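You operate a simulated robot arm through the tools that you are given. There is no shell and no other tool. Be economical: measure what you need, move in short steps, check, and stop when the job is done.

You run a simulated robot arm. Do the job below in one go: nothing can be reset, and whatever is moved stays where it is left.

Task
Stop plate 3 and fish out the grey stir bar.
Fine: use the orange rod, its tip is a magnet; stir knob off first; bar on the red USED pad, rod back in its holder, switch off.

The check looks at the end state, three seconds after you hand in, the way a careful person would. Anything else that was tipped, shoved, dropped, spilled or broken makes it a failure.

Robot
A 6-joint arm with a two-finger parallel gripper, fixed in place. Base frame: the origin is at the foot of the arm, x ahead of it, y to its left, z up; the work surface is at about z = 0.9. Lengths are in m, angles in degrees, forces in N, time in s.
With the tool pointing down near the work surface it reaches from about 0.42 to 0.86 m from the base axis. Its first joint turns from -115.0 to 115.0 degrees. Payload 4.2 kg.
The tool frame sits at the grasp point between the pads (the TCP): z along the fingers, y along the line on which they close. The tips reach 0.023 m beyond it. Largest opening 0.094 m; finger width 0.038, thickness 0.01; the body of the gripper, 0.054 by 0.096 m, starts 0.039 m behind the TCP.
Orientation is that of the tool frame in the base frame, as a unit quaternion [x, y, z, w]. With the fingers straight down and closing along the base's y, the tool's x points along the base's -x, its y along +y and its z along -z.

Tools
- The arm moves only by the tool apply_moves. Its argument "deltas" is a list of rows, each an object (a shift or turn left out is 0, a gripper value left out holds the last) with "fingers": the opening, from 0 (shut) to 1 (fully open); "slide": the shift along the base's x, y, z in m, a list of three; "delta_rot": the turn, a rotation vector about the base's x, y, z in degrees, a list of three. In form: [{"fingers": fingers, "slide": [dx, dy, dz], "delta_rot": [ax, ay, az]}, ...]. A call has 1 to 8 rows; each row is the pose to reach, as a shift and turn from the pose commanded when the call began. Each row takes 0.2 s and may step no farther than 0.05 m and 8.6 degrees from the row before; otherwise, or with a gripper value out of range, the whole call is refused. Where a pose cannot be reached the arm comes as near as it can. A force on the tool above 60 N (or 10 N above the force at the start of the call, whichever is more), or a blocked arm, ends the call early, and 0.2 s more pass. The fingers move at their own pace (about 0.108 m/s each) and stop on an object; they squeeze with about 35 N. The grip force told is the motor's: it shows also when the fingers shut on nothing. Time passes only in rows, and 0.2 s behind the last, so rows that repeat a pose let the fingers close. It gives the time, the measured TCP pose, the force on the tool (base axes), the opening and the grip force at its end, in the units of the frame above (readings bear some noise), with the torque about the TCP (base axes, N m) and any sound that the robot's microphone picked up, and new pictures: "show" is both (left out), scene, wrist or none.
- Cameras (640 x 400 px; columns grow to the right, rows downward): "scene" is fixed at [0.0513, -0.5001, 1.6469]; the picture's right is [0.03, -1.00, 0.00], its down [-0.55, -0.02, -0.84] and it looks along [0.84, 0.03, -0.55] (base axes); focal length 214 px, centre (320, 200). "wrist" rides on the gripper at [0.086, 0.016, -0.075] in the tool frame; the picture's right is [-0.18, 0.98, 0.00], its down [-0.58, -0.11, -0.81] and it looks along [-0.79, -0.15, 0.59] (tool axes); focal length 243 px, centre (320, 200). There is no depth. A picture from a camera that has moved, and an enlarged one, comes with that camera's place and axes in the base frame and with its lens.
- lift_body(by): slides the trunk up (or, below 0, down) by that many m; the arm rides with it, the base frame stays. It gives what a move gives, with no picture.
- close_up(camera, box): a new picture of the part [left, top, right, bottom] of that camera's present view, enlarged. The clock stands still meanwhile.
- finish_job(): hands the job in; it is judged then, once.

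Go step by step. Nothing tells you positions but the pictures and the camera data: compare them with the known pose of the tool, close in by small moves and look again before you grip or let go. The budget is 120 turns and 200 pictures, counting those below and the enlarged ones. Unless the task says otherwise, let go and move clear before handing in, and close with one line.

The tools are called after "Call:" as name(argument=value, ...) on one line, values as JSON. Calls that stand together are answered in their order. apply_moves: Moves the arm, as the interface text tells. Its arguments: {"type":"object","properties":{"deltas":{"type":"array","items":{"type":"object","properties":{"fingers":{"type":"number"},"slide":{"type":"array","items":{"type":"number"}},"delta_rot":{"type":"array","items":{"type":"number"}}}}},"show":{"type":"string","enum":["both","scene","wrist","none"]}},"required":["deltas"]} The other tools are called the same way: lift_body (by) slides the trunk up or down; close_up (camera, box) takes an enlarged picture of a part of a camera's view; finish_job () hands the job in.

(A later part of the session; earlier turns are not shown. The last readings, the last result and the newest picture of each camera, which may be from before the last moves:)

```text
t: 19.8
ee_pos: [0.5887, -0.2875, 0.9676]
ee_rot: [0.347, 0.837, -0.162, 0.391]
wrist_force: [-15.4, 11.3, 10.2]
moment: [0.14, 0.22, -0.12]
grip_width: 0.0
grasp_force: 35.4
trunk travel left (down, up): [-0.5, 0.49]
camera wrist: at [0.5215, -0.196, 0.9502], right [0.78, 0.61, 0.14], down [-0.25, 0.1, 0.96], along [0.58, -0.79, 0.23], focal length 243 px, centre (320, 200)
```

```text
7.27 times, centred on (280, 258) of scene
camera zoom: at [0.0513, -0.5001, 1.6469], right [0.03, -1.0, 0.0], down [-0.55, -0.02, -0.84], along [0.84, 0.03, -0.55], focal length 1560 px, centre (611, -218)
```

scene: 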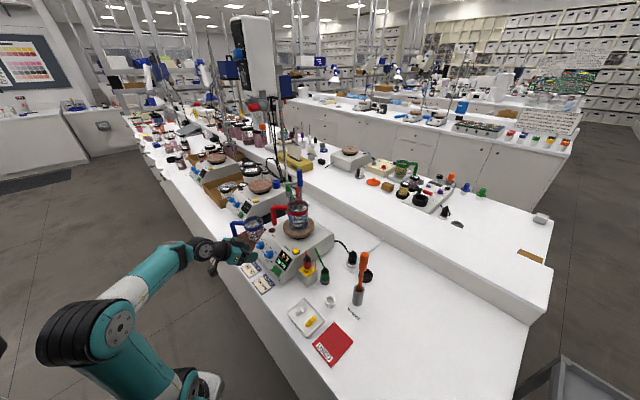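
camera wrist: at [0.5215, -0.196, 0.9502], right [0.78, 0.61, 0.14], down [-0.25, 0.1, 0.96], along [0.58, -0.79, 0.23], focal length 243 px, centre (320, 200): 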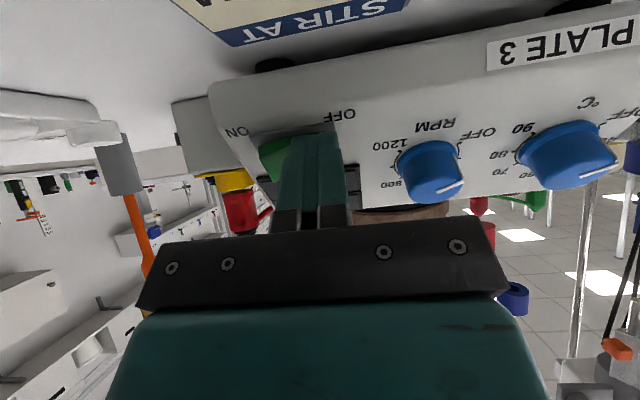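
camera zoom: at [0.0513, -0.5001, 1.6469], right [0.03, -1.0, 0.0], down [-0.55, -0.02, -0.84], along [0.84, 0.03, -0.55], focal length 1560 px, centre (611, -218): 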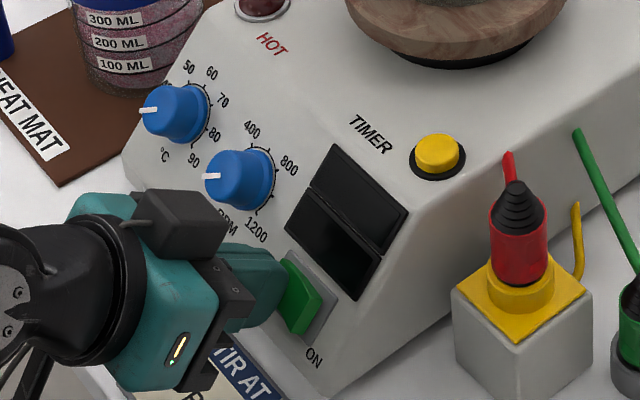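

The display went dark, so the plate is off. I'll withdraw along the panel normal and check.

Call:
apply_moves(deltas=[{"slide": [-0.015, 0.015, 0.018]}, {"slide": [-0.035, 0.035, 0.042]}, {"slide": [-0.055, 0.055, 0.07]}, {"slide": [-0.07, 0.07, 0.11]}, {"slide": [-0.08, 0.08, 0.15]}], show="scene")

Call:
close_up(camera="scene", box=[240, 205, 340, 275])

Call:
close_up(camera="scene", box=[330, 240, 400, 320])

```text
t: 21.0
ee_pos: [0.5442, -0.2014, 1.1179]
ee_rot: [0.348, 0.837, -0.162, 0.39]
wrist_force: [-0.1, -0.2, 0.1]
moment: [0.01, 0.01, -0.01]
grip_width: 0.0002
grasp_force: 35.3
out of reach, approached as far as the arm can: row 4, 5
trunk travel left (down, up): [-0.5, 0.49]
```

scene: 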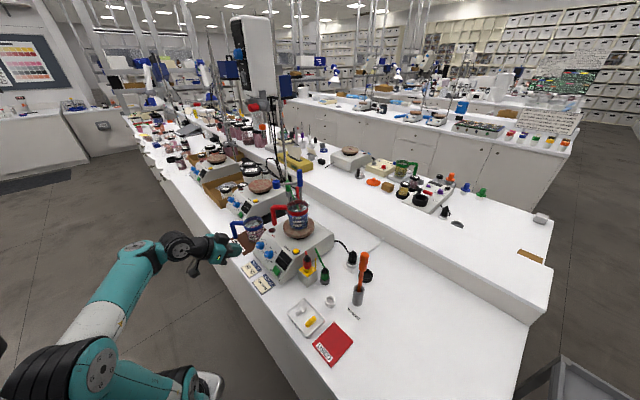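

```text
5.71 times, centred on (290, 240) of scene
camera zoom: at [0.0513, -0.5001, 1.6469], right [0.03, -1.0, 0.0], down [-0.55, -0.02, -0.84], along [0.84, 0.03, -0.55], focal length 1226 px, centre (491, -29)
```

zoom: 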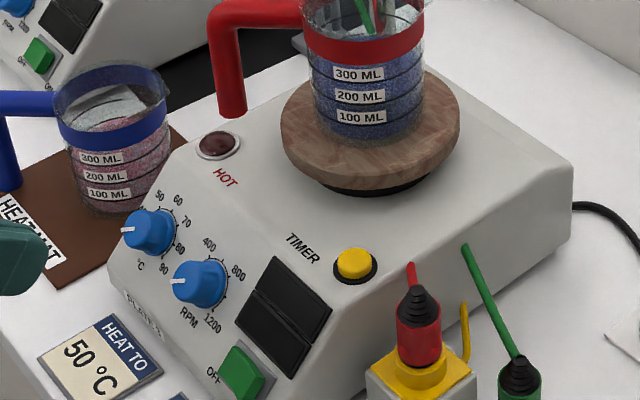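

```text
5.00 times, centred on (365, 280) of scene
camera zoom: at [0.0513, -0.5001, 1.6469], right [0.03, -1.0, 0.0], down [-0.55, -0.02, -0.84], along [0.84, 0.03, -0.55], focal length 1072 px, centre (95, -200)
```

zoom: 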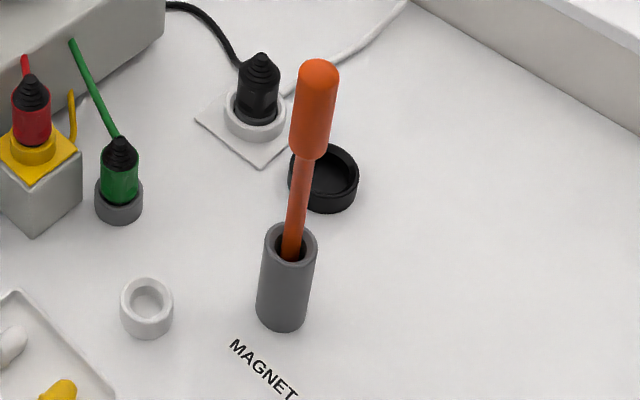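

Plate 3 is off with the stir knob at OFF and nothing else disturbed. Next I'll bring the hand back to pointing straight down and move toward the rod, opening the fingers.

Call:
apply_moves(deltas=[{"slide": [-0.01, 0.0, 0.02], "delta_rot": [5.0, 5.0, 0], "fingers": 0.3}, {"slide": [-0.02, 0.0, 0.045], "delta_rot": [10, 10, 0], "fingers": 0.8}, {"slide": [-0.03, -0.01, 0.07], "delta_rot": [15.5, 15.5, 0], "fingers": 0.8}, {"slide": [-0.04, -0.03, 0.095], "delta_rot": [21, 21, 0]}, {"slide": [-0.05, -0.06, 0.115], "delta_rot": [26.5, 26.5, 0]}, {"slide": [-0.06, -0.1, 0.13], "delta_rot": [32, 32, 0]}, {"slide": [-0.07, -0.14, 0.14], "delta_rot": [35.35, 35.35, 0]}, {"slide": [-0.08, -0.185, 0.14], "delta_rot": [35.35, 35.35, 0]}], show="both")

```text
t: 22.7
ee_pos: [0.481, -0.3368, 1.2411]
ee_rot: [0.505, 0.86, 0.048, 0.053]
wrist_force: [41.4, -0.4, -34.1]
moment: [-3.03, 1.8, -3.74]
grip_width: 0.0749
grasp_force: 0.1
out of reach, approached as far as the arm can: row 4, 5, 6, 7, 8
trunk travel left (down, up): [-0.5, 0.49]
stopped in row 8: the force on the tool passed its limit at 189 N (the readings are from after the stop); the commanded pose is now the measured one
camera wrist: at [0.4418, -0.2564, 1.3138], right [0.94, 0.32, 0.14], down [0.07, -0.58, 0.81], along [0.34, -0.75, -0.57], focal length 243 px, centre (320, 200)
```

scene: 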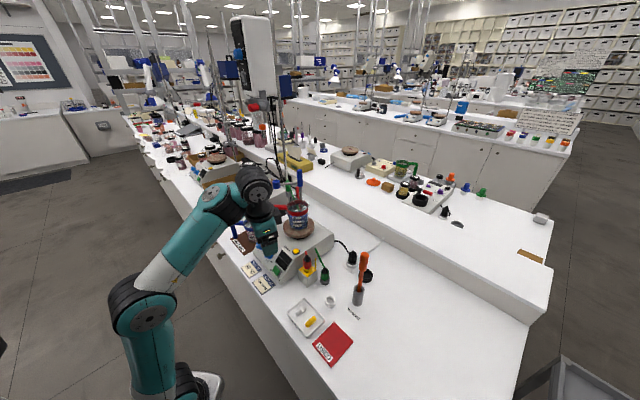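
wrist: 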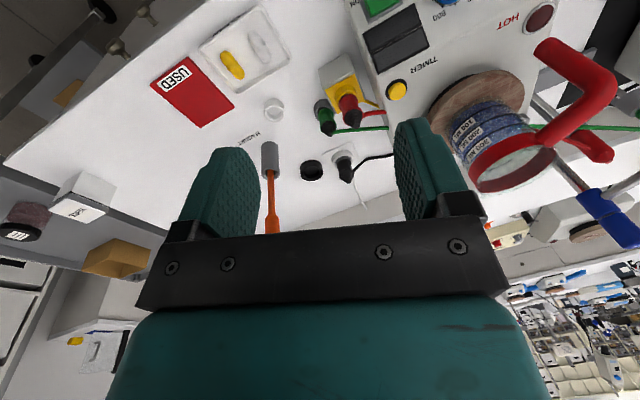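

The arm stopped with a large force, though the hand seems to be in free air. I'll look closely to see what touches.

Call:
close_up(camera="scene", box=[180, 150, 340, 280])

Call:
apply_moves(deltas=[{"slide": [0, 0, 0]}], show="none")

```text
3.08 times, centred on (260, 215) of scene
camera zoom: at [0.0513, -0.5001, 1.6469], right [0.03, -1.0, 0.0], down [-0.55, -0.02, -0.84], along [0.84, 0.03, -0.55], focal length 660 px, centre (505, 154)
```

zoom: 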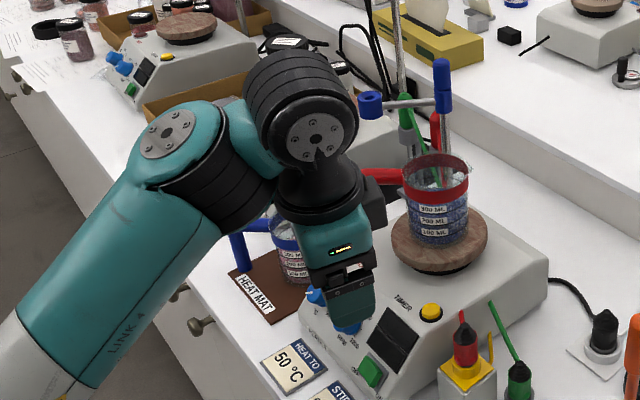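

```text
t: 23.0
ee_pos: [0.4795, -0.3383, 1.2398]
ee_rot: [0.507, 0.859, 0.048, 0.053]
wrist_force: [15.6, -0.3, -11.6]
moment: [-1.12, 0.71, -1.38]
grip_width: 0.0751
grasp_force: 0.0
trunk travel left (down, up): [-0.5, 0.49]
stopped in row 1: the force on the tool passed its limit at 67 N (the readings are from after the stop); the commanded pose is now the measured one
```

Nothing in the scene is being touched; it looks like the folded arm caught up abruptly. I'll let it settle and read again.

Call:
apply_moves(deltas=[{"slide": [0, 0, 0]}, {"slide": [0, 0, 0]}], show="none")

```text
t: 23.6
ee_pos: [0.4812, -0.3365, 1.2406]
ee_rot: [0.507, 0.859, 0.048, 0.052]
wrist_force: [24.8, 2.3, -20.3]
moment: [-2.08, 1.02, -2.29]
grip_width: 0.075
grasp_force: 0.1
trunk travel left (down, up): [-0.5, 0.49]
```

A steady push outward on the hand (+x, −z) suggests it rests against the arm's own forearm. I'll move outward (+x, −y) away from that folded posture.

Call:
apply_moves(deltas=[{"slide": [0.02, -0.02, -0.005]}, {"slide": [0.04, -0.04, -0.01]}], show="scene")

```text
t: 24.0
ee_pos: [0.4978, -0.3565, 1.2358]
ee_rot: [0.507, 0.859, 0.046, 0.058]
wrist_force: [13.5, -1.0, -12.0]
moment: [-0.96, 0.58, -1.2]
grip_width: 0.0751
grasp_force: 0.1
trunk travel left (down, up): [-0.5, 0.49]
stopped in row 2: the force on the tool passed its limit at 69 N (the readings are from after the stop); the commanded pose is now the measured one
```

scene: 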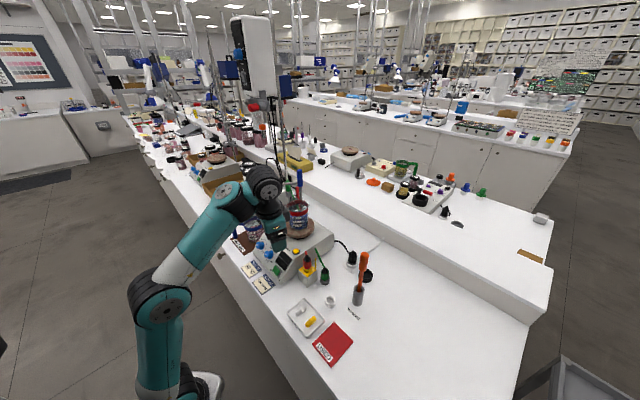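

Force is halving as I move out. I'll straighten the 8° tilt, which swings the hand body away from the forearm.

Call:
apply_moves(deltas=[{"slide": [0.01, -0.01, 0], "delta_rot": [-0.5, 3.5, 0]}, {"slide": [0.02, -0.02, 0], "delta_rot": [-1.4, 8, 0]}], show="none")

```text
t: 24.6
ee_pos: [0.5128, -0.3732, 1.2219]
ee_rot: [0.507, 0.862, 0.0, 0.001]
wrist_force: [0.8, -0.6, 0.5]
moment: [-0.03, 0.0, 0.02]
grip_width: 0.0752
grasp_force: 0.1
out of reach, approached as far as the arm can: row 2
trunk travel left (down, up): [-0.5, 0.49]
```

The hand is now straight down and force-free. I'll raise the trunk 0.12 m for more vertical room, then move toward the rod.

Call:
lift_body(by=0.12)

Call:
apply_moves(deltas=[{"slide": [-0.01, -0.03, -0.01], "delta_rot": [0, 0, 5]}, {"slide": [-0.02, -0.06, -0.02], "delta_rot": [0, 0, 10]}, {"slide": [-0.035, -0.09, -0.03], "delta_rot": [0, 0, 15]}, {"slide": [-0.05, -0.12, -0.04], "delta_rot": [0, 0, 15]}], show="both")

```text
t: 26.1
ee_pos: [0.5132, -0.3737, 1.3414]
ee_rot: [0.507, 0.862, 0.0, 0.002]
wrist_force: [0.4, 0.0, 0.1]
moment: [0.03, 0.0, -0.02]
grip_width: 0.0752
grasp_force: 0.1
trunk travel left (down, up): [-0.62, 0.37]
```

```text
t: 26.6
ee_pos: [0.5057, -0.3967, 1.3335]
ee_rot: [0.496, 0.868, 0.002, 0.007]
wrist_force: [10.0, -2.0, -9.3]
moment: [-0.64, 0.48, -0.79]
grip_width: 0.0752
grasp_force: 0.1
trunk travel left (down, up): [-0.62, 0.37]
stopped in row 2: the force on the tool passed its limit at 124 N (the readings are from after the stop); the commanded pose is now the measured one
camera wrist: at [0.4765, -0.3145, 1.408], right [0.94, 0.34, 0.01], down [0.19, -0.55, 0.81], along [0.28, -0.76, -0.58], focal length 243 px, centre (320, 200)
```

scene: 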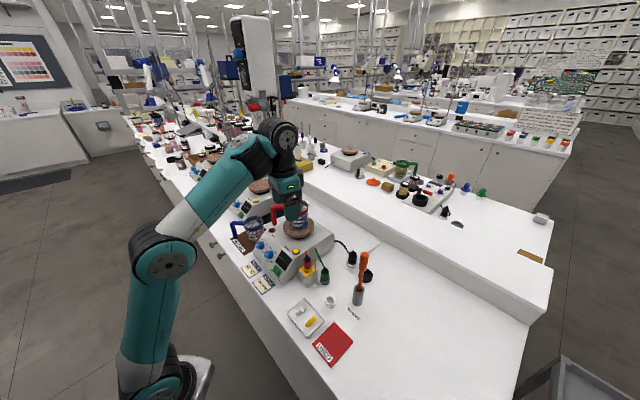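
wrist: 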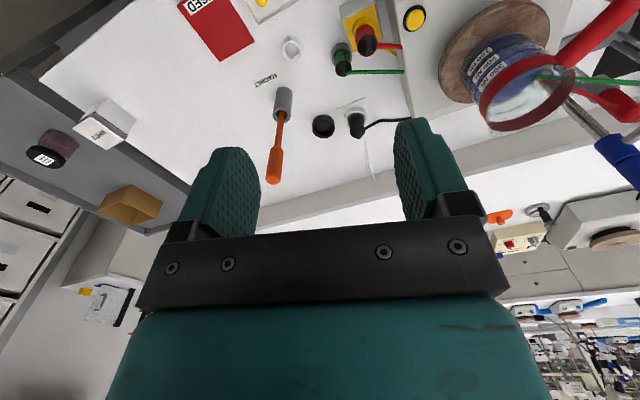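

The hand again brushes the arm in this high folded posture, so I should work lower relative to the trunk. I'll move outward and down.

Call:
apply_moves(deltas=[{"slide": [0.015, -0.01, -0.02]}, {"slide": [0.02, -0.02, -0.06]}, {"slide": [0.02, -0.02, -0.1]}], show="none")

```text
t: 27.4
ee_pos: [0.5264, -0.4191, 1.2323]
ee_rot: [0.496, 0.868, 0.001, 0.006]
wrist_force: [0.5, 0.1, 1.3]
moment: [0.0, -0.02, -0.03]
grip_width: 0.0753
grasp_force: 0.2
trunk travel left (down, up): [-0.62, 0.37]
```

That cleared it. I'll raise the trunk a further 0.15 m, then lower the hand while heading to the rod.

Call:
lift_body(by=0.15)

Call:
apply_moves(deltas=[{"slide": [0.0, -0.01, -0.04]}, {"slide": [-0.01, -0.03, -0.08]}, {"slide": [-0.025, -0.06, -0.1], "delta_rot": [0, 0, 5]}, {"slide": [-0.04, -0.09, -0.11], "delta_rot": [0, 0, 10]}, {"slide": [-0.055, -0.12, -0.11], "delta_rot": [0, 0, 10]}], show="both")

```text
t: 29.1
ee_pos: [0.5279, -0.4197, 1.382]
ee_rot: [0.496, 0.868, 0.002, 0.006]
wrist_force: [0.3, -0.3, 0.3]
moment: [-0.01, 0.01, -0.02]
grip_width: 0.0754
grasp_force: 0.1
trunk travel left (down, up): [-0.77, 0.22]
```

```text
t: 30.3
ee_pos: [0.4742, -0.5419, 1.2746]
ee_rot: [0.417, 0.909, 0.004, 0.003]
wrist_force: [0.0, 0.3, 0.2]
moment: [0.01, -0.01, -0.03]
grip_width: 0.0754
grasp_force: 0.0
out of reach, approached as far as the arm can: row 2, 3, 4, 5
trunk travel left (down, up): [-0.77, 0.22]
camera wrist: at [0.4299, -0.4674, 1.3497], right [0.87, 0.5, 0.01], down [0.29, -0.51, 0.81], along [0.41, -0.7, -0.59], focal length 243 px, centre (320, 200)
```

scene: 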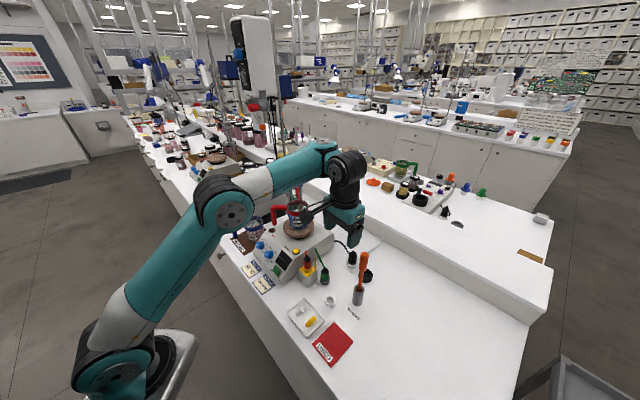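
wrist: 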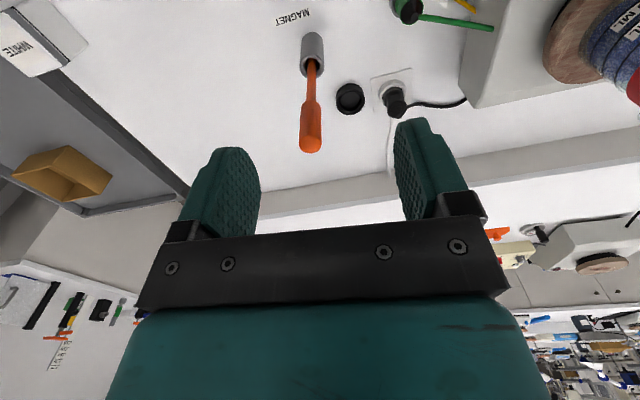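

I now triangulate the rod as vertical at (0.508,-0.619), with its handle from z≈1.08 to 1.153. I'll go above it with the tips still just clear and check centring.

Call:
apply_moves(deltas=[{"slide": [0.015, -0.03, -0.02]}, {"slide": [0.026, -0.055, -0.04]}, {"slide": [0.034, -0.077, -0.065]}, {"slide": [0.034, -0.077, -0.065]}], show="both")

Call:
close_up(camera="scene", box=[310, 190, 410, 310])

```text
t: 31.3
ee_pos: [0.5069, -0.6198, 1.2091]
ee_rot: [0.418, 0.908, 0.002, 0.005]
wrist_force: [-0.5, 0.0, 0.4]
moment: [-0.01, -0.01, -0.01]
grip_width: 0.0752
grasp_force: 0.0
trunk travel left (down, up): [-0.77, 0.22]
camera wrist: at [0.4623, -0.544, 1.2839], right [0.87, 0.5, 0.01], down [0.29, -0.51, 0.81], along [0.41, -0.7, -0.59], focal length 243 px, centre (320, 200)
```

scene: 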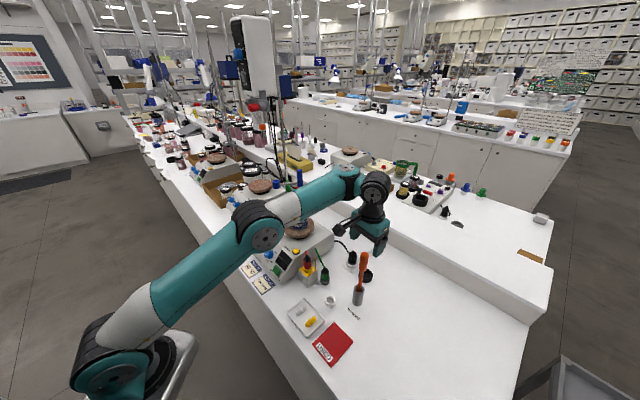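
wrist: 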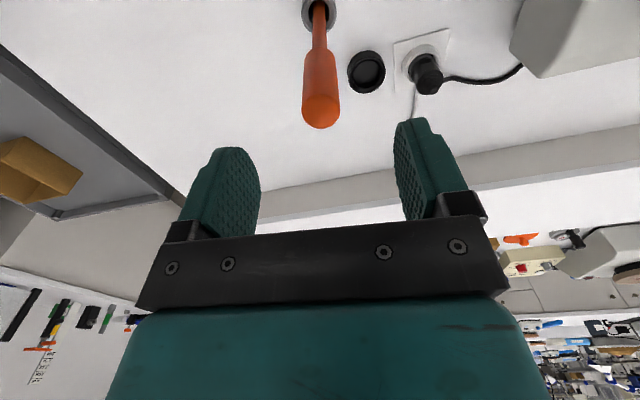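

```text
3.33 times, centred on (360, 250) of scene
camera zoom: at [0.0513, -0.5001, 1.6469], right [0.03, -1.0, 0.0], down [-0.55, -0.02, -0.84], along [0.84, 0.03, -0.55], focal length 715 px, centre (187, 33)
```

zoom: 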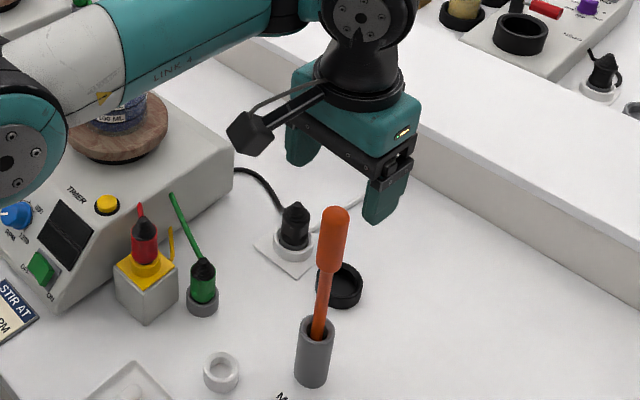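

The rod's handle lies directly on the tool axis within 1–2 mm. I'll descend to z≈1.122 and look before closing.

Call:
apply_moves(deltas=[{"slide": [0.001, 0, -0.03]}, {"slide": [0.001, 0, -0.06]}, {"slide": [0.001, 0, -0.086]}, {"slide": [0.001, 0, -0.086]}], show="wrist")

Call:
close_up(camera="scene", box=[310, 190, 410, 310])

```text
t: 32.3
ee_pos: [0.5089, -0.6179, 1.1245]
ee_rot: [0.418, 0.908, 0.002, 0.005]
wrist_force: [-0.6, 0.7, 0.3]
moment: [0.01, 0.01, -0.03]
grip_width: 0.075
grasp_force: 0.0
trunk travel left (down, up): [-0.77, 0.22]
camera wrist: at [0.4644, -0.5428, 1.1982], right [0.87, 0.5, 0.01], down [0.29, -0.51, 0.81], along [0.41, -0.7, -0.59], focal length 243 px, centre (320, 200)
```

wrist: 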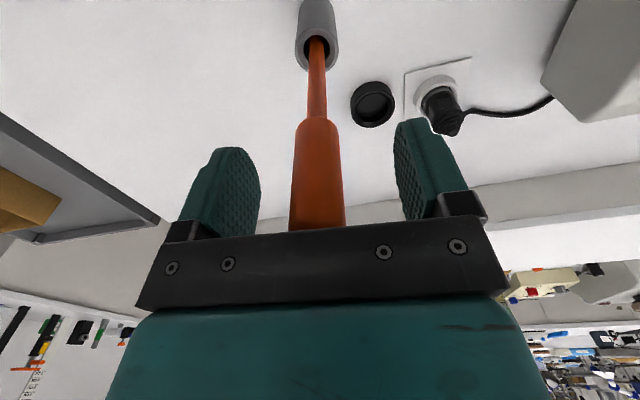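

```text
3.33 times, centred on (360, 250) of scene
camera zoom: at [0.0513, -0.5001, 1.6469], right [0.03, -1.0, 0.0], down [-0.55, -0.02, -0.84], along [0.84, 0.03, -0.55], focal length 715 px, centre (187, 33)
```

zoom: 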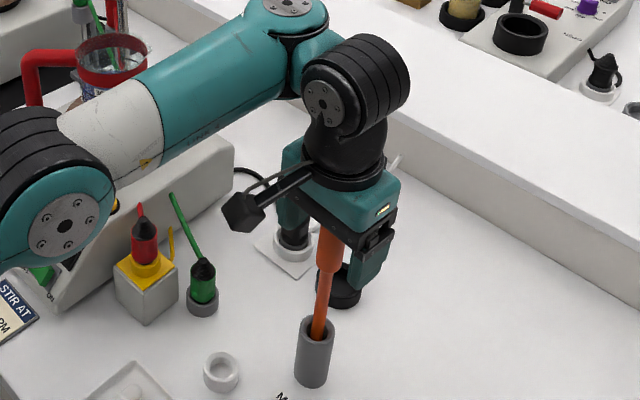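

The handle sits centred between the pads. Closing now.

Call:
apply_moves(deltas=[{"fingers": 0.4}, {"fingers": 0.2}, {"fingers": 0.1}, {"fingers": 0.1}], show="wrist")

```text
t: 33.3
ee_pos: [0.5089, -0.6186, 1.1234]
ee_rot: [0.418, 0.909, 0.003, 0.005]
wrist_force: [-0.4, 0.8, 1.2]
moment: [0.02, -0.01, 0.02]
grip_width: 0.024
grasp_force: 35.1
trunk travel left (down, up): [-0.77, 0.22]
camera wrist: at [0.4644, -0.5428, 1.1984], right [0.87, 0.5, 0.01], down [0.29, -0.51, 0.81], along [0.41, -0.7, -0.59], focal length 243 px, centre (320, 200)
```

wrist: 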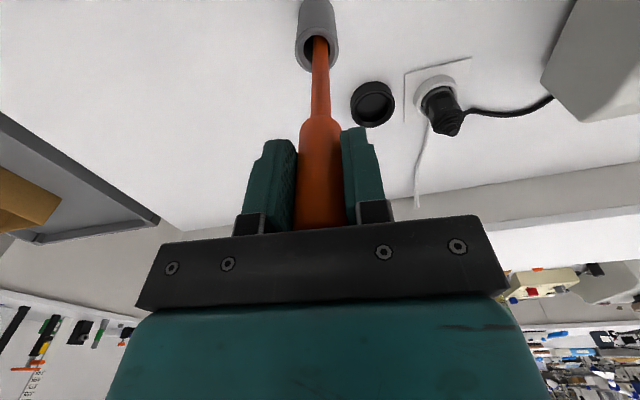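

The handle is held firmly (24 mm). I'll lift straight up with the trunk.

Call:
lift_body(by=0.2)

Call:
apply_moves(deltas=[{"slide": [0, 0, 0.01]}], show="both")

Call:
close_up(camera="scene", box=[310, 150, 430, 310])

```text
t: 35.5
ee_pos: [0.5094, -0.6195, 1.324]
ee_rot: [0.418, 0.908, 0.002, 0.006]
wrist_force: [0.3, 0.6, -0.9]
moment: [0.0, -0.04, 0.01]
grip_width: 0.0238
grasp_force: 35.3
trunk travel left (down, up): [-0.97, 0.02]
```

```text
t: 35.9
ee_pos: [0.5086, -0.6189, 1.3338]
ee_rot: [0.418, 0.908, 0.002, 0.004]
wrist_force: [0.2, -0.8, -0.9]
moment: [0.05, 0.0, 0.0]
grip_width: 0.0238
grasp_force: 34.8
trunk travel left (down, up): [-0.97, 0.02]
camera wrist: at [0.4646, -0.5432, 1.4083], right [0.87, 0.5, 0.01], down [0.29, -0.51, 0.81], along [0.41, -0.7, -0.59], focal length 243 px, centre (320, 200)
```

scene: 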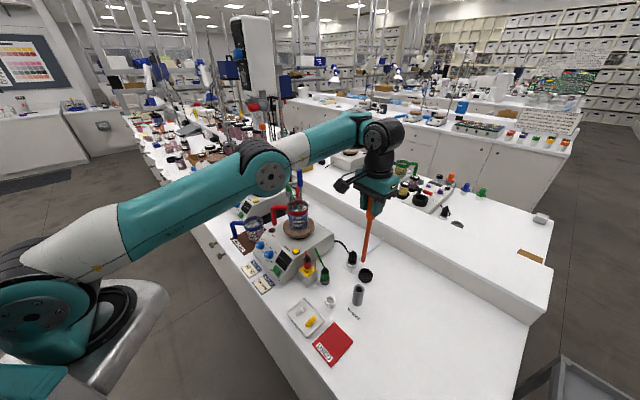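
wrist: 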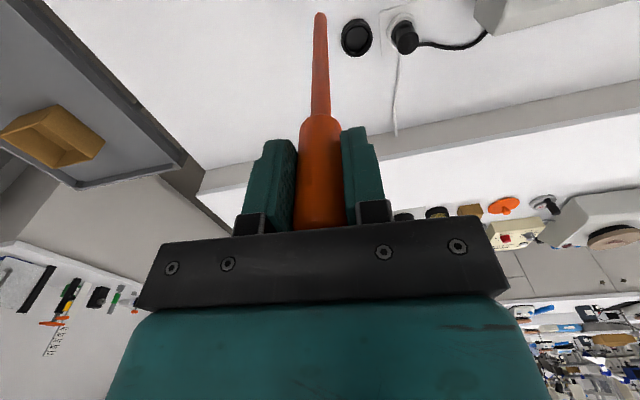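

```text
2.50 times, centred on (370, 230) of scene
camera zoom: at [0.0513, -0.5001, 1.6469], right [0.03, -1.0, 0.0], down [-0.55, -0.02, -0.84], along [0.84, 0.03, -0.55], focal length 536 px, centre (195, 125)
```

zoom: 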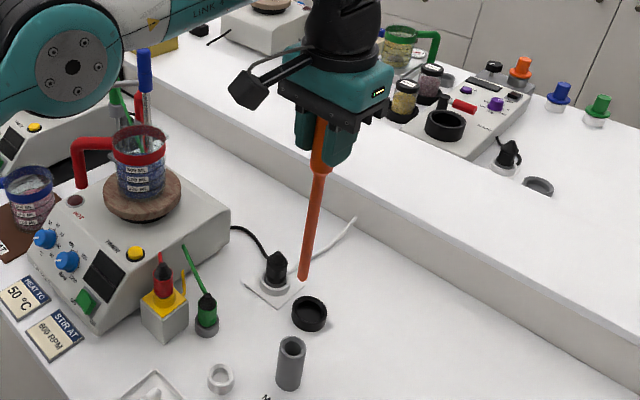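

The rod is out; its tip is about 0.213 m below the grasp point. I'll inspect the beaker and its surroundings from the scene camera.

Call:
close_up(camera="scene", box=[265, 165, 345, 245])

```text
5.00 times, centred on (305, 205) of scene
camera zoom: at [0.0513, -0.5001, 1.6469], right [0.03, -1.0, 0.0], down [-0.55, -0.02, -0.84], along [0.84, 0.03, -0.55], focal length 1072 px, centre (395, 175)
```

zoom: 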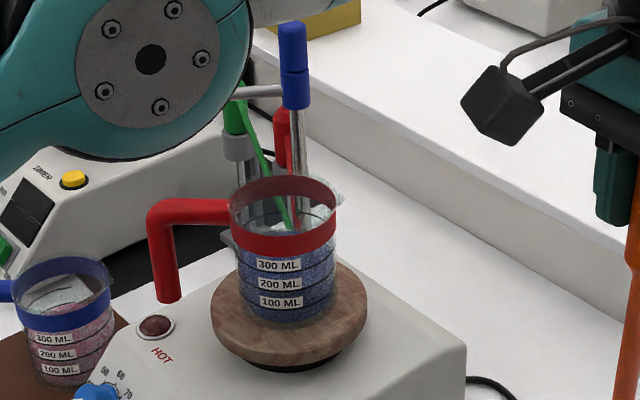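

The beaker axis is about (0.765,-0.385), floor near z 1.04 and rim near 1.15; a blue-capped post stands ~11 cm behind it. I'll raise the rod so its tip clears the rim and move part of the way over.

Call:
apply_moves(deltas=[{"slide": [0.0, 0.0, 0.035]}, {"slide": [0.01, 0.01, 0.06], "delta_rot": [0, 0, 3]}, {"slide": [0.04, 0.035, 0.07], "delta_rot": [0, 0, 6]}, {"slide": [0.07, 0.065, 0.07], "delta_rot": [0, 0, 9]}, {"slide": [0.1, 0.095, 0.07], "delta_rot": [0, 0, 12]}, {"slide": [0.13, 0.125, 0.07], "delta_rot": [0, 0, 15]}, {"slide": [0.155, 0.15, 0.07], "delta_rot": [0, 0, 18]}, {"slide": [0.155, 0.15, 0.07], "delta_rot": [0, 0, 18]}], show="both")

```text
t: 37.7
ee_pos: [0.6649, -0.4691, 1.4048]
ee_rot: [0.271, 0.963, 0.003, 0.005]
wrist_force: [0.1, -0.3, -0.2]
moment: [0.02, -0.02, 0.01]
grip_width: 0.0239
grasp_force: 34.9
trunk travel left (down, up): [-0.97, 0.02]
camera wrist: at [0.5985, -0.4097, 1.4791], right [0.67, 0.74, 0.01], down [0.43, -0.4, 0.81], along [0.61, -0.54, -0.59], focal length 243 px, centre (320, 200)
```

scene: 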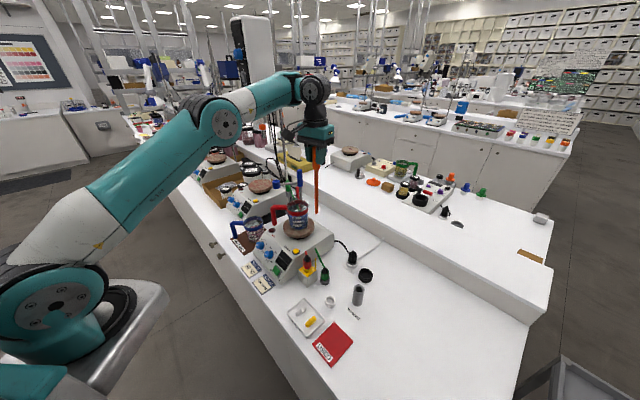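
wrist: 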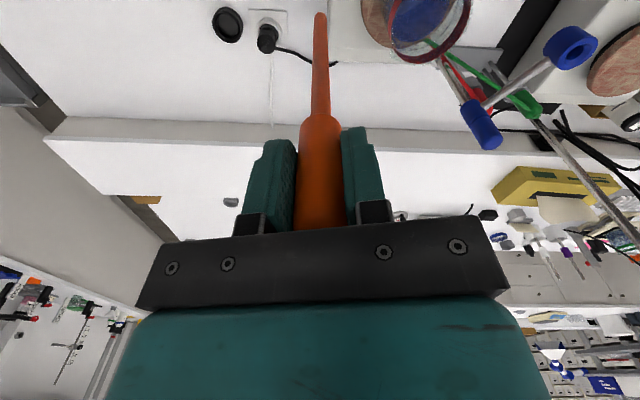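

Call:
close_up(camera="wrist", box=[300, 0, 540, 160])

Call:
close_up(camera="scene", box=[265, 120, 345, 250])

```text
2.50 times, centred on (420, 80) of wrist
camera zoom: at [0.5985, -0.4097, 1.4791], right [0.67, 0.74, 0.01], down [0.43, -0.4, 0.81], along [0.61, -0.54, -0.59], focal length 606 px, centre (70, 500)
```

zoom: 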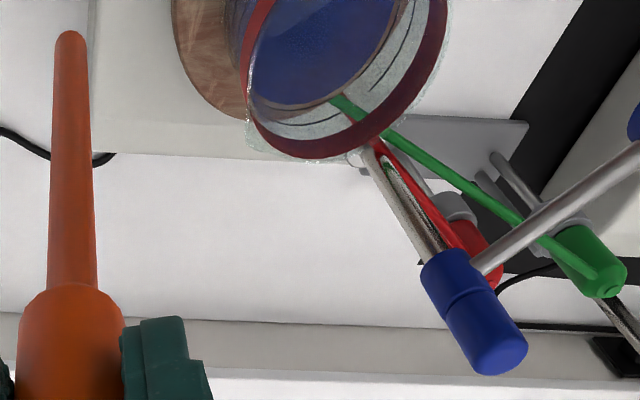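

```text
3.08 times, centred on (305, 185) of scene
camera zoom: at [0.0513, -0.5001, 1.6469], right [0.03, -1.0, 0.0], down [-0.55, -0.02, -0.84], along [0.84, 0.03, -0.55], focal length 660 px, centre (366, 246)
```

zoom: 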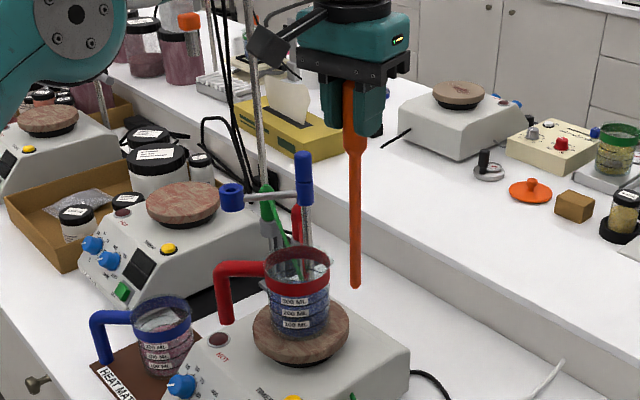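

The rim projects exactly where I had it, and the post and cables are behind the beaker. I'll move over the beaker centre with the tip 4 cm above the rim and look again.

Call:
apply_moves(deltas=[{"slide": [0.028, 0.023, 0], "delta_rot": [0, 0, 2]}, {"slide": [0.056, 0.046, 0], "delta_rot": [0, 0, 4]}, {"slide": [0.084, 0.07, 0], "delta_rot": [0, 0, 5]}, {"slide": [0.1, 0.084, 0.0], "delta_rot": [0, 0, 5]}, {"slide": [0.1, 0.084, 0.0], "delta_rot": [0, 0, 5]}], show="both")

Call:
close_up(camera="scene", box=[265, 130, 345, 250])

Call:
close_up(camera="wrist", box=[240, 0, 400, 100])

```text
t: 38.9
ee_pos: [0.7653, -0.3867, 1.4019]
ee_rot: [0.228, 0.974, 0.003, 0.004]
wrist_force: [0.4, 0.0, -0.3]
moment: [-0.03, 0.01, 0.01]
grip_width: 0.0235
grasp_force: 35.1
trunk travel left (down, up): [-0.97, 0.02]
camera wrist: at [0.6942, -0.3339, 1.4771], right [0.6, 0.8, 0.01], down [0.46, -0.36, 0.81], along [0.65, -0.48, -0.59], focal length 243 px, centre (320, 200)
```

scene: 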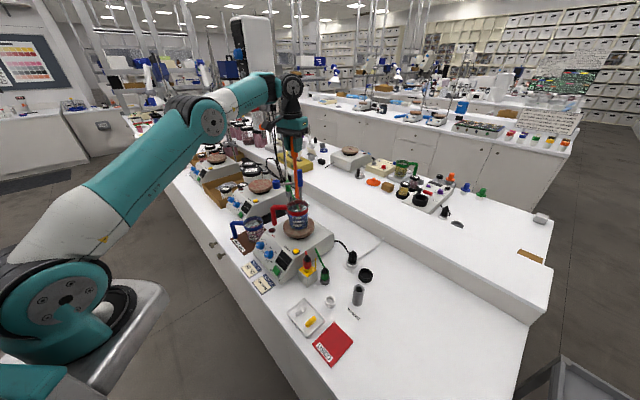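
wrist: 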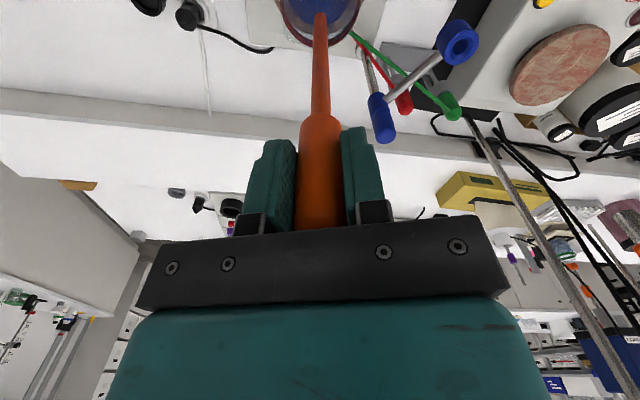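

```text
3.33 times, centred on (305, 190) of scene
camera zoom: at [0.0513, -0.5001, 1.6469], right [0.03, -1.0, 0.0], down [-0.55, -0.02, -0.84], along [0.84, 0.03, -0.55], focal length 715 px, centre (370, 233)
```

zoom: 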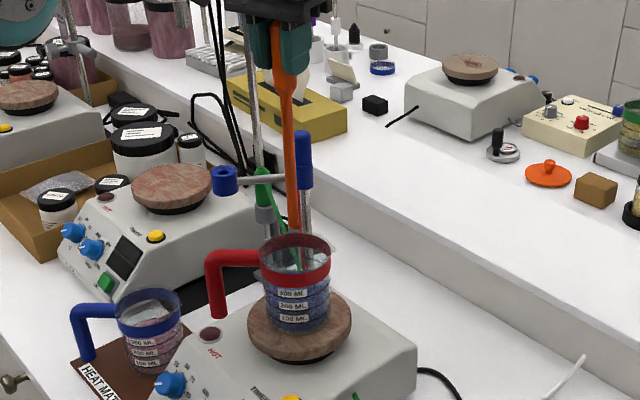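

```text
4.00 times, centred on (320, 50) of wrist
camera zoom: at [0.6942, -0.3339, 1.4771], right [0.6, 0.8, 0.01], down [0.46, -0.36, 0.81], along [0.65, -0.48, -0.59], focal length 970 px, centre (320, 800)
```

zoom: 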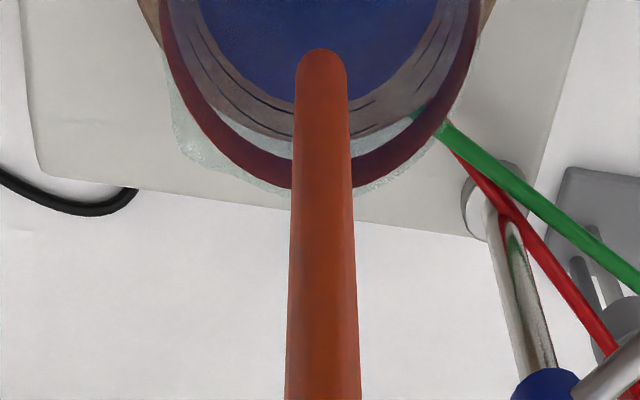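

The tip is over the centre of the opening. I'll lower it 8 cm into the beaker, then look.

Call:
apply_moves(deltas=[{"slide": [0, 0.001, -0.025]}, {"slide": [0, 0.001, -0.05]}, {"slide": [0, 0.001, -0.075]}, {"slide": [0, 0.001, -0.09]}, {"slide": [0, 0.001, -0.09]}], show="wrist")

Call:
close_up(camera="scene", box=[270, 170, 340, 245])

```text
t: 40.1
ee_pos: [0.7643, -0.3847, 1.313]
ee_rot: [0.228, 0.974, 0.003, 0.006]
wrist_force: [0.6, -0.1, -1.1]
moment: [-0.02, 0.04, 0.0]
grip_width: 0.0238
grasp_force: 34.6
trunk travel left (down, up): [-0.97, 0.02]
camera wrist: at [0.694, -0.3328, 1.3878], right [0.6, 0.8, 0.01], down [0.46, -0.36, 0.81], along [0.65, -0.48, -0.59], focal length 243 px, centre (320, 200)
```

wrist: 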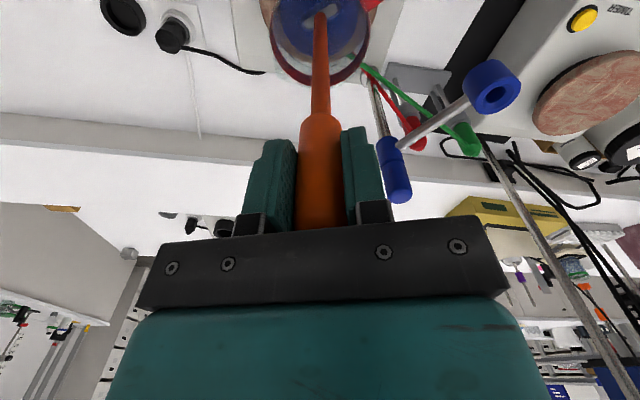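

```text
5.33 times, centred on (305, 208) of scene
camera zoom: at [0.0513, -0.5001, 1.6469], right [0.03, -1.0, 0.0], down [-0.55, -0.02, -0.84], along [0.84, 0.03, -0.55], focal length 1144 px, centre (400, 160)
```

zoom: 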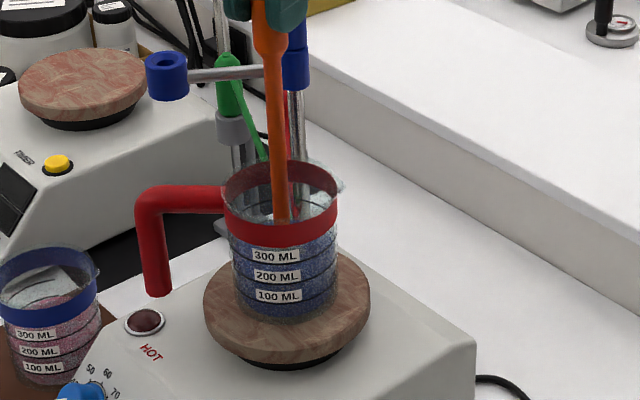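

Call:
close_up(camera="wrist", box=[250, 0, 390, 90])

```text
4.44 times, centred on (320, 45) of wrist
camera zoom: at [0.694, -0.3328, 1.3878], right [0.6, 0.8, 0.01], down [0.46, -0.36, 0.81], along [0.65, -0.48, -0.59], focal length 1078 px, centre (320, 889)
```

zoom: 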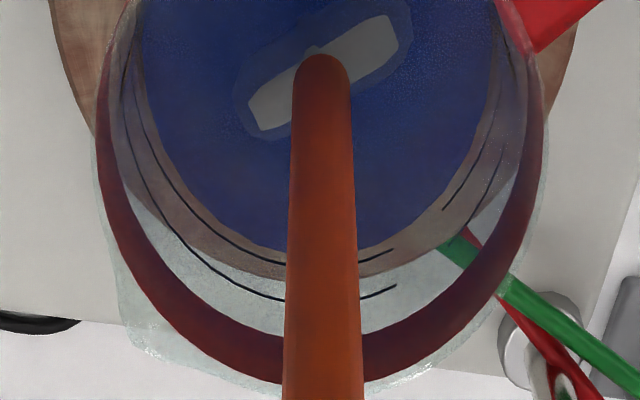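

The grey bar is visible on the floor just beyond the tip, roughly at (0.778,-0.390). I'll shift about 12 mm toward it while lowering 3 cm.

Call:
apply_moves(deltas=[{"slide": [0.006, -0.002, -0.01]}, {"slide": [0.012, -0.005, -0.02]}, {"slide": [0.012, -0.005, -0.03]}, {"slide": [0.012, -0.005, -0.03]}], show="wrist")

Call:
close_up(camera="wrist", box=[250, 0, 390, 90])

Call:
close_up(camera="scene", box=[270, 170, 340, 245])

```text
t: 41.1
ee_pos: [0.7775, -0.3876, 1.2879]
ee_rot: [0.228, 0.974, 0.003, 0.008]
wrist_force: [-0.3, 0.9, 24.3]
moment: [0.07, 0.1, 0.01]
grip_width: 0.024
grasp_force: 35.2
trunk travel left (down, up): [-0.97, 0.02]
camera wrist: at [0.7051, -0.3362, 1.3623], right [0.6, 0.8, 0.01], down [0.46, -0.36, 0.81], along [0.65, -0.48, -0.58], focal length 243 px, centre (320, 200)
```

wrist: 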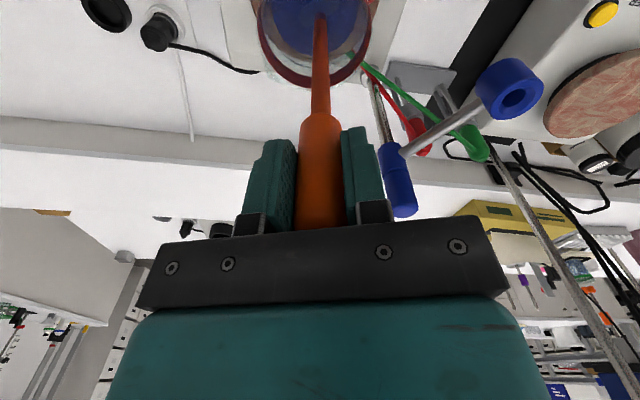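

```text
4.44 times, centred on (320, 45) of wrist
camera zoom: at [0.7051, -0.3362, 1.3623], right [0.6, 0.8, 0.01], down [0.46, -0.36, 0.81], along [0.65, -0.48, -0.58], focal length 1078 px, centre (320, 889)
```

zoom: 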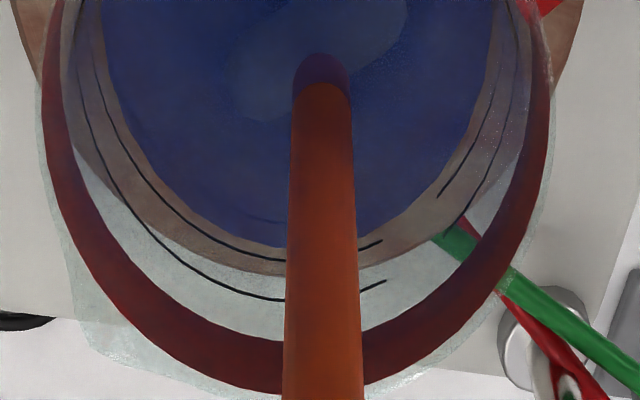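

```text
5.33 times, centred on (305, 208) of scene
camera zoom: at [0.0513, -0.5001, 1.6469], right [0.03, -1.0, 0.0], down [-0.55, -0.02, -0.84], along [0.84, 0.03, -0.55], focal length 1144 px, centre (400, 160)
```

zoom: 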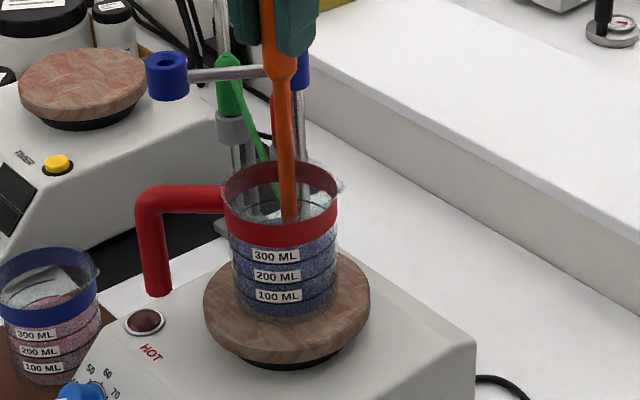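

Contact at 24 N: the tip is on the bar or the floor. I'll back up 1 cm to unload, then raise and see whether the bar follows.

Call:
apply_moves(deltas=[{"slide": [0, 0, 0.006]}, {"slide": [0, 0, 0.012]}, {"slide": [0, 0, 0.03]}, {"slide": [0, 0, 0.045]}], show="wrist")

Call:
close_up(camera="wrist", box=[250, 0, 390, 90])

```text
t: 42.1
ee_pos: [0.7754, -0.3884, 1.3293]
ee_rot: [0.229, 0.974, 0.003, 0.003]
wrist_force: [0.3, -0.4, -0.7]
moment: [0.05, 0.06, -0.01]
grip_width: 0.0238
grasp_force: 34.8
trunk travel left (down, up): [-0.97, 0.02]
camera wrist: at [0.7051, -0.337, 1.4032], right [0.6, 0.8, 0.01], down [0.46, -0.36, 0.81], along [0.65, -0.48, -0.59], focal length 243 px, centre (320, 200)
```

wrist: 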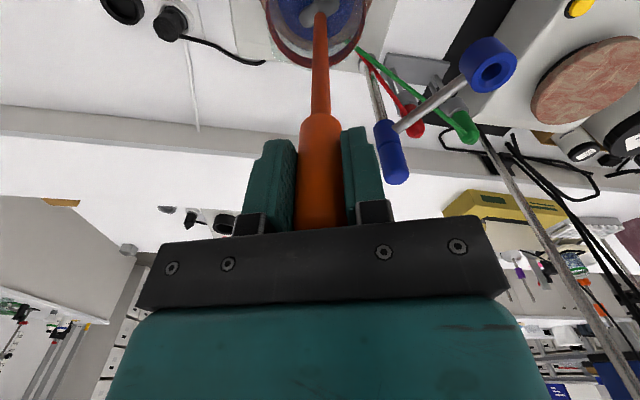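

```text
4.44 times, centred on (320, 45) of wrist
camera zoom: at [0.7051, -0.337, 1.4032], right [0.6, 0.8, 0.01], down [0.46, -0.36, 0.81], along [0.65, -0.48, -0.59], focal length 1078 px, centre (320, 889)
```

zoom: 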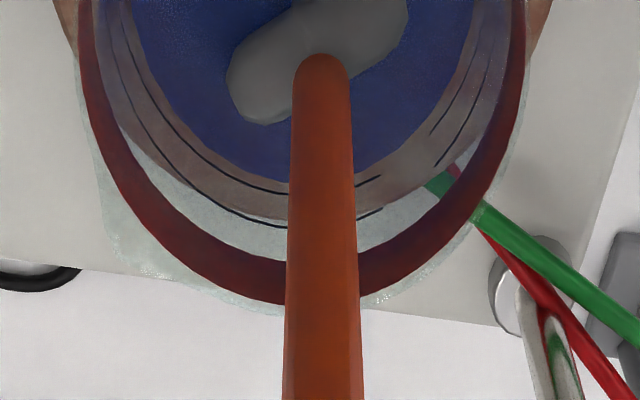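

The bar is hanging on the magnet. I'll re-centre slightly and raise it slowly out of the beaker.

Call:
apply_moves(deltas=[{"slide": [-0.003, 0.001, 0.01]}, {"slide": [-0.006, 0.002, 0.025]}, {"slide": [-0.006, 0.002, 0.04]}, {"slide": [-0.006, 0.002, 0.055]}, {"slide": [-0.006, 0.002, 0.07]}, {"slide": [-0.006, 0.002, 0.085]}, {"slide": [-0.006, 0.002, 0.1]}, {"slide": [-0.006, 0.002, 0.11]}], show="wrist")

Call:
close_up(camera="scene", box=[265, 130, 345, 240])

Call:
close_up(camera="wrist", box=[250, 0, 390, 90])

```text
t: 43.9
ee_pos: [0.7686, -0.3868, 1.4374]
ee_rot: [0.228, 0.974, 0.004, 0.005]
wrist_force: [-0.6, -1.1, -0.2]
moment: [0.0, -0.03, -0.02]
grip_width: 0.024
grasp_force: 35.1
trunk travel left (down, up): [-0.97, 0.02]
camera wrist: at [0.6984, -0.3339, 1.513], right [0.6, 0.8, 0.01], down [0.46, -0.36, 0.81], along [0.65, -0.48, -0.59], focal length 243 px, centre (320, 200)
```

wrist: 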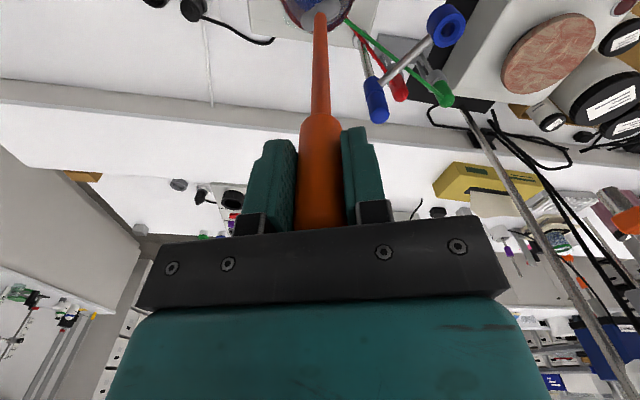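

```text
3.64 times, centred on (305, 185) of scene
camera zoom: at [0.0513, -0.5001, 1.6469], right [0.03, -1.0, 0.0], down [-0.55, -0.02, -0.84], along [0.84, 0.03, -0.55], focal length 780 px, centre (374, 254)
```

zoom: 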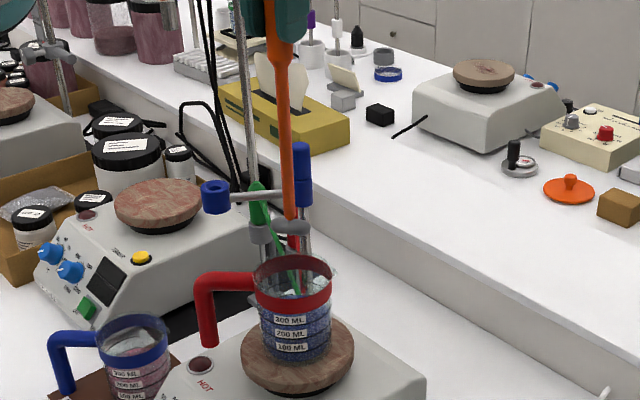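

```text
4.44 times, centred on (320, 45) of wrist
camera zoom: at [0.6984, -0.3339, 1.513], right [0.6, 0.8, 0.01], down [0.46, -0.36, 0.81], along [0.65, -0.48, -0.59], focal length 1078 px, centre (320, 889)
```

zoom: 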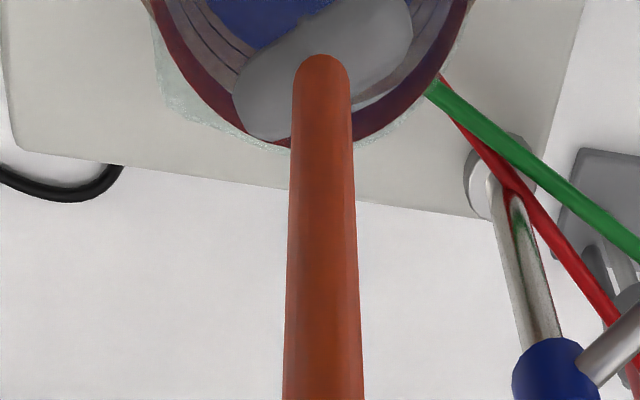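

The grey bar is clear of the rim, hanging crosswise on the tip. I'll carry it at this height toward the red pad at about (0.369,-0.529), in gentle steps.

Call:
apply_moves(deltas=[{"slide": [-0.015, -0.005, 0.0], "delta_rot": [0, 0, -1]}, {"slide": [-0.04, -0.014, 0.0], "delta_rot": [0, 0, -3]}, {"slide": [-0.07, -0.025, 0.0], "delta_rot": [0, 0, -5]}, {"slide": [-0.1, -0.035, 0.0], "delta_rot": [0, 0, -7]}, {"slide": [-0.13, -0.046, 0.0], "delta_rot": [0, 0, -10]}, {"slide": [-0.16, -0.057, 0.0], "delta_rot": [0, 0, -12]}, {"slide": [-0.185, -0.066, 0.0], "delta_rot": [0, 0, -14]}, {"slide": [-0.2, -0.071, 0.0], "delta_rot": [0, 0, -15]}], show="both")

```text
t: 45.7
ee_pos: [0.5878, -0.4772, 1.4611]
ee_rot: [0.354, 0.935, 0.003, 0.004]
wrist_force: [-0.4, -0.3, -0.6]
moment: [0.0, 0.02, 0.03]
grip_width: 0.0237
grasp_force: 35.0
out of reach, approached as far as the arm can: row 5, 6, 7, 8
trunk travel left (down, up): [-0.97, 0.02]
camera wrist: at [0.5334, -0.4077, 1.5355], right [0.79, 0.62, 0.01], down [0.36, -0.47, 0.81], along [0.5, -0.63, -0.59], focal length 243 px, centre (320, 200)
```

scene: 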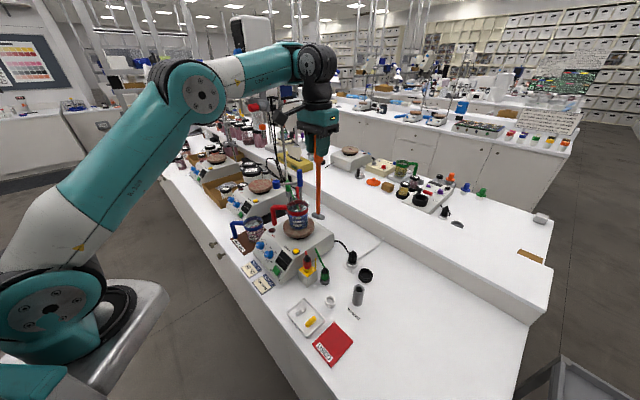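
wrist: 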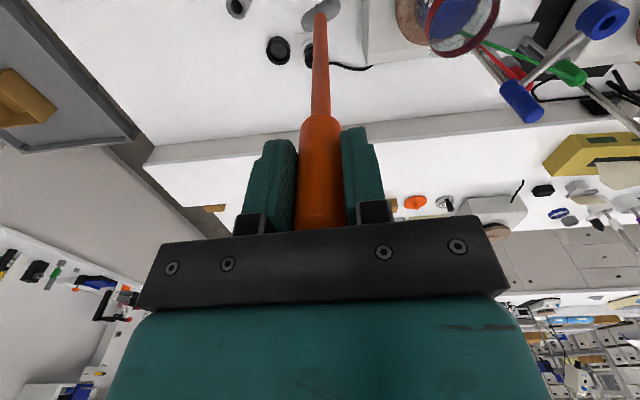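

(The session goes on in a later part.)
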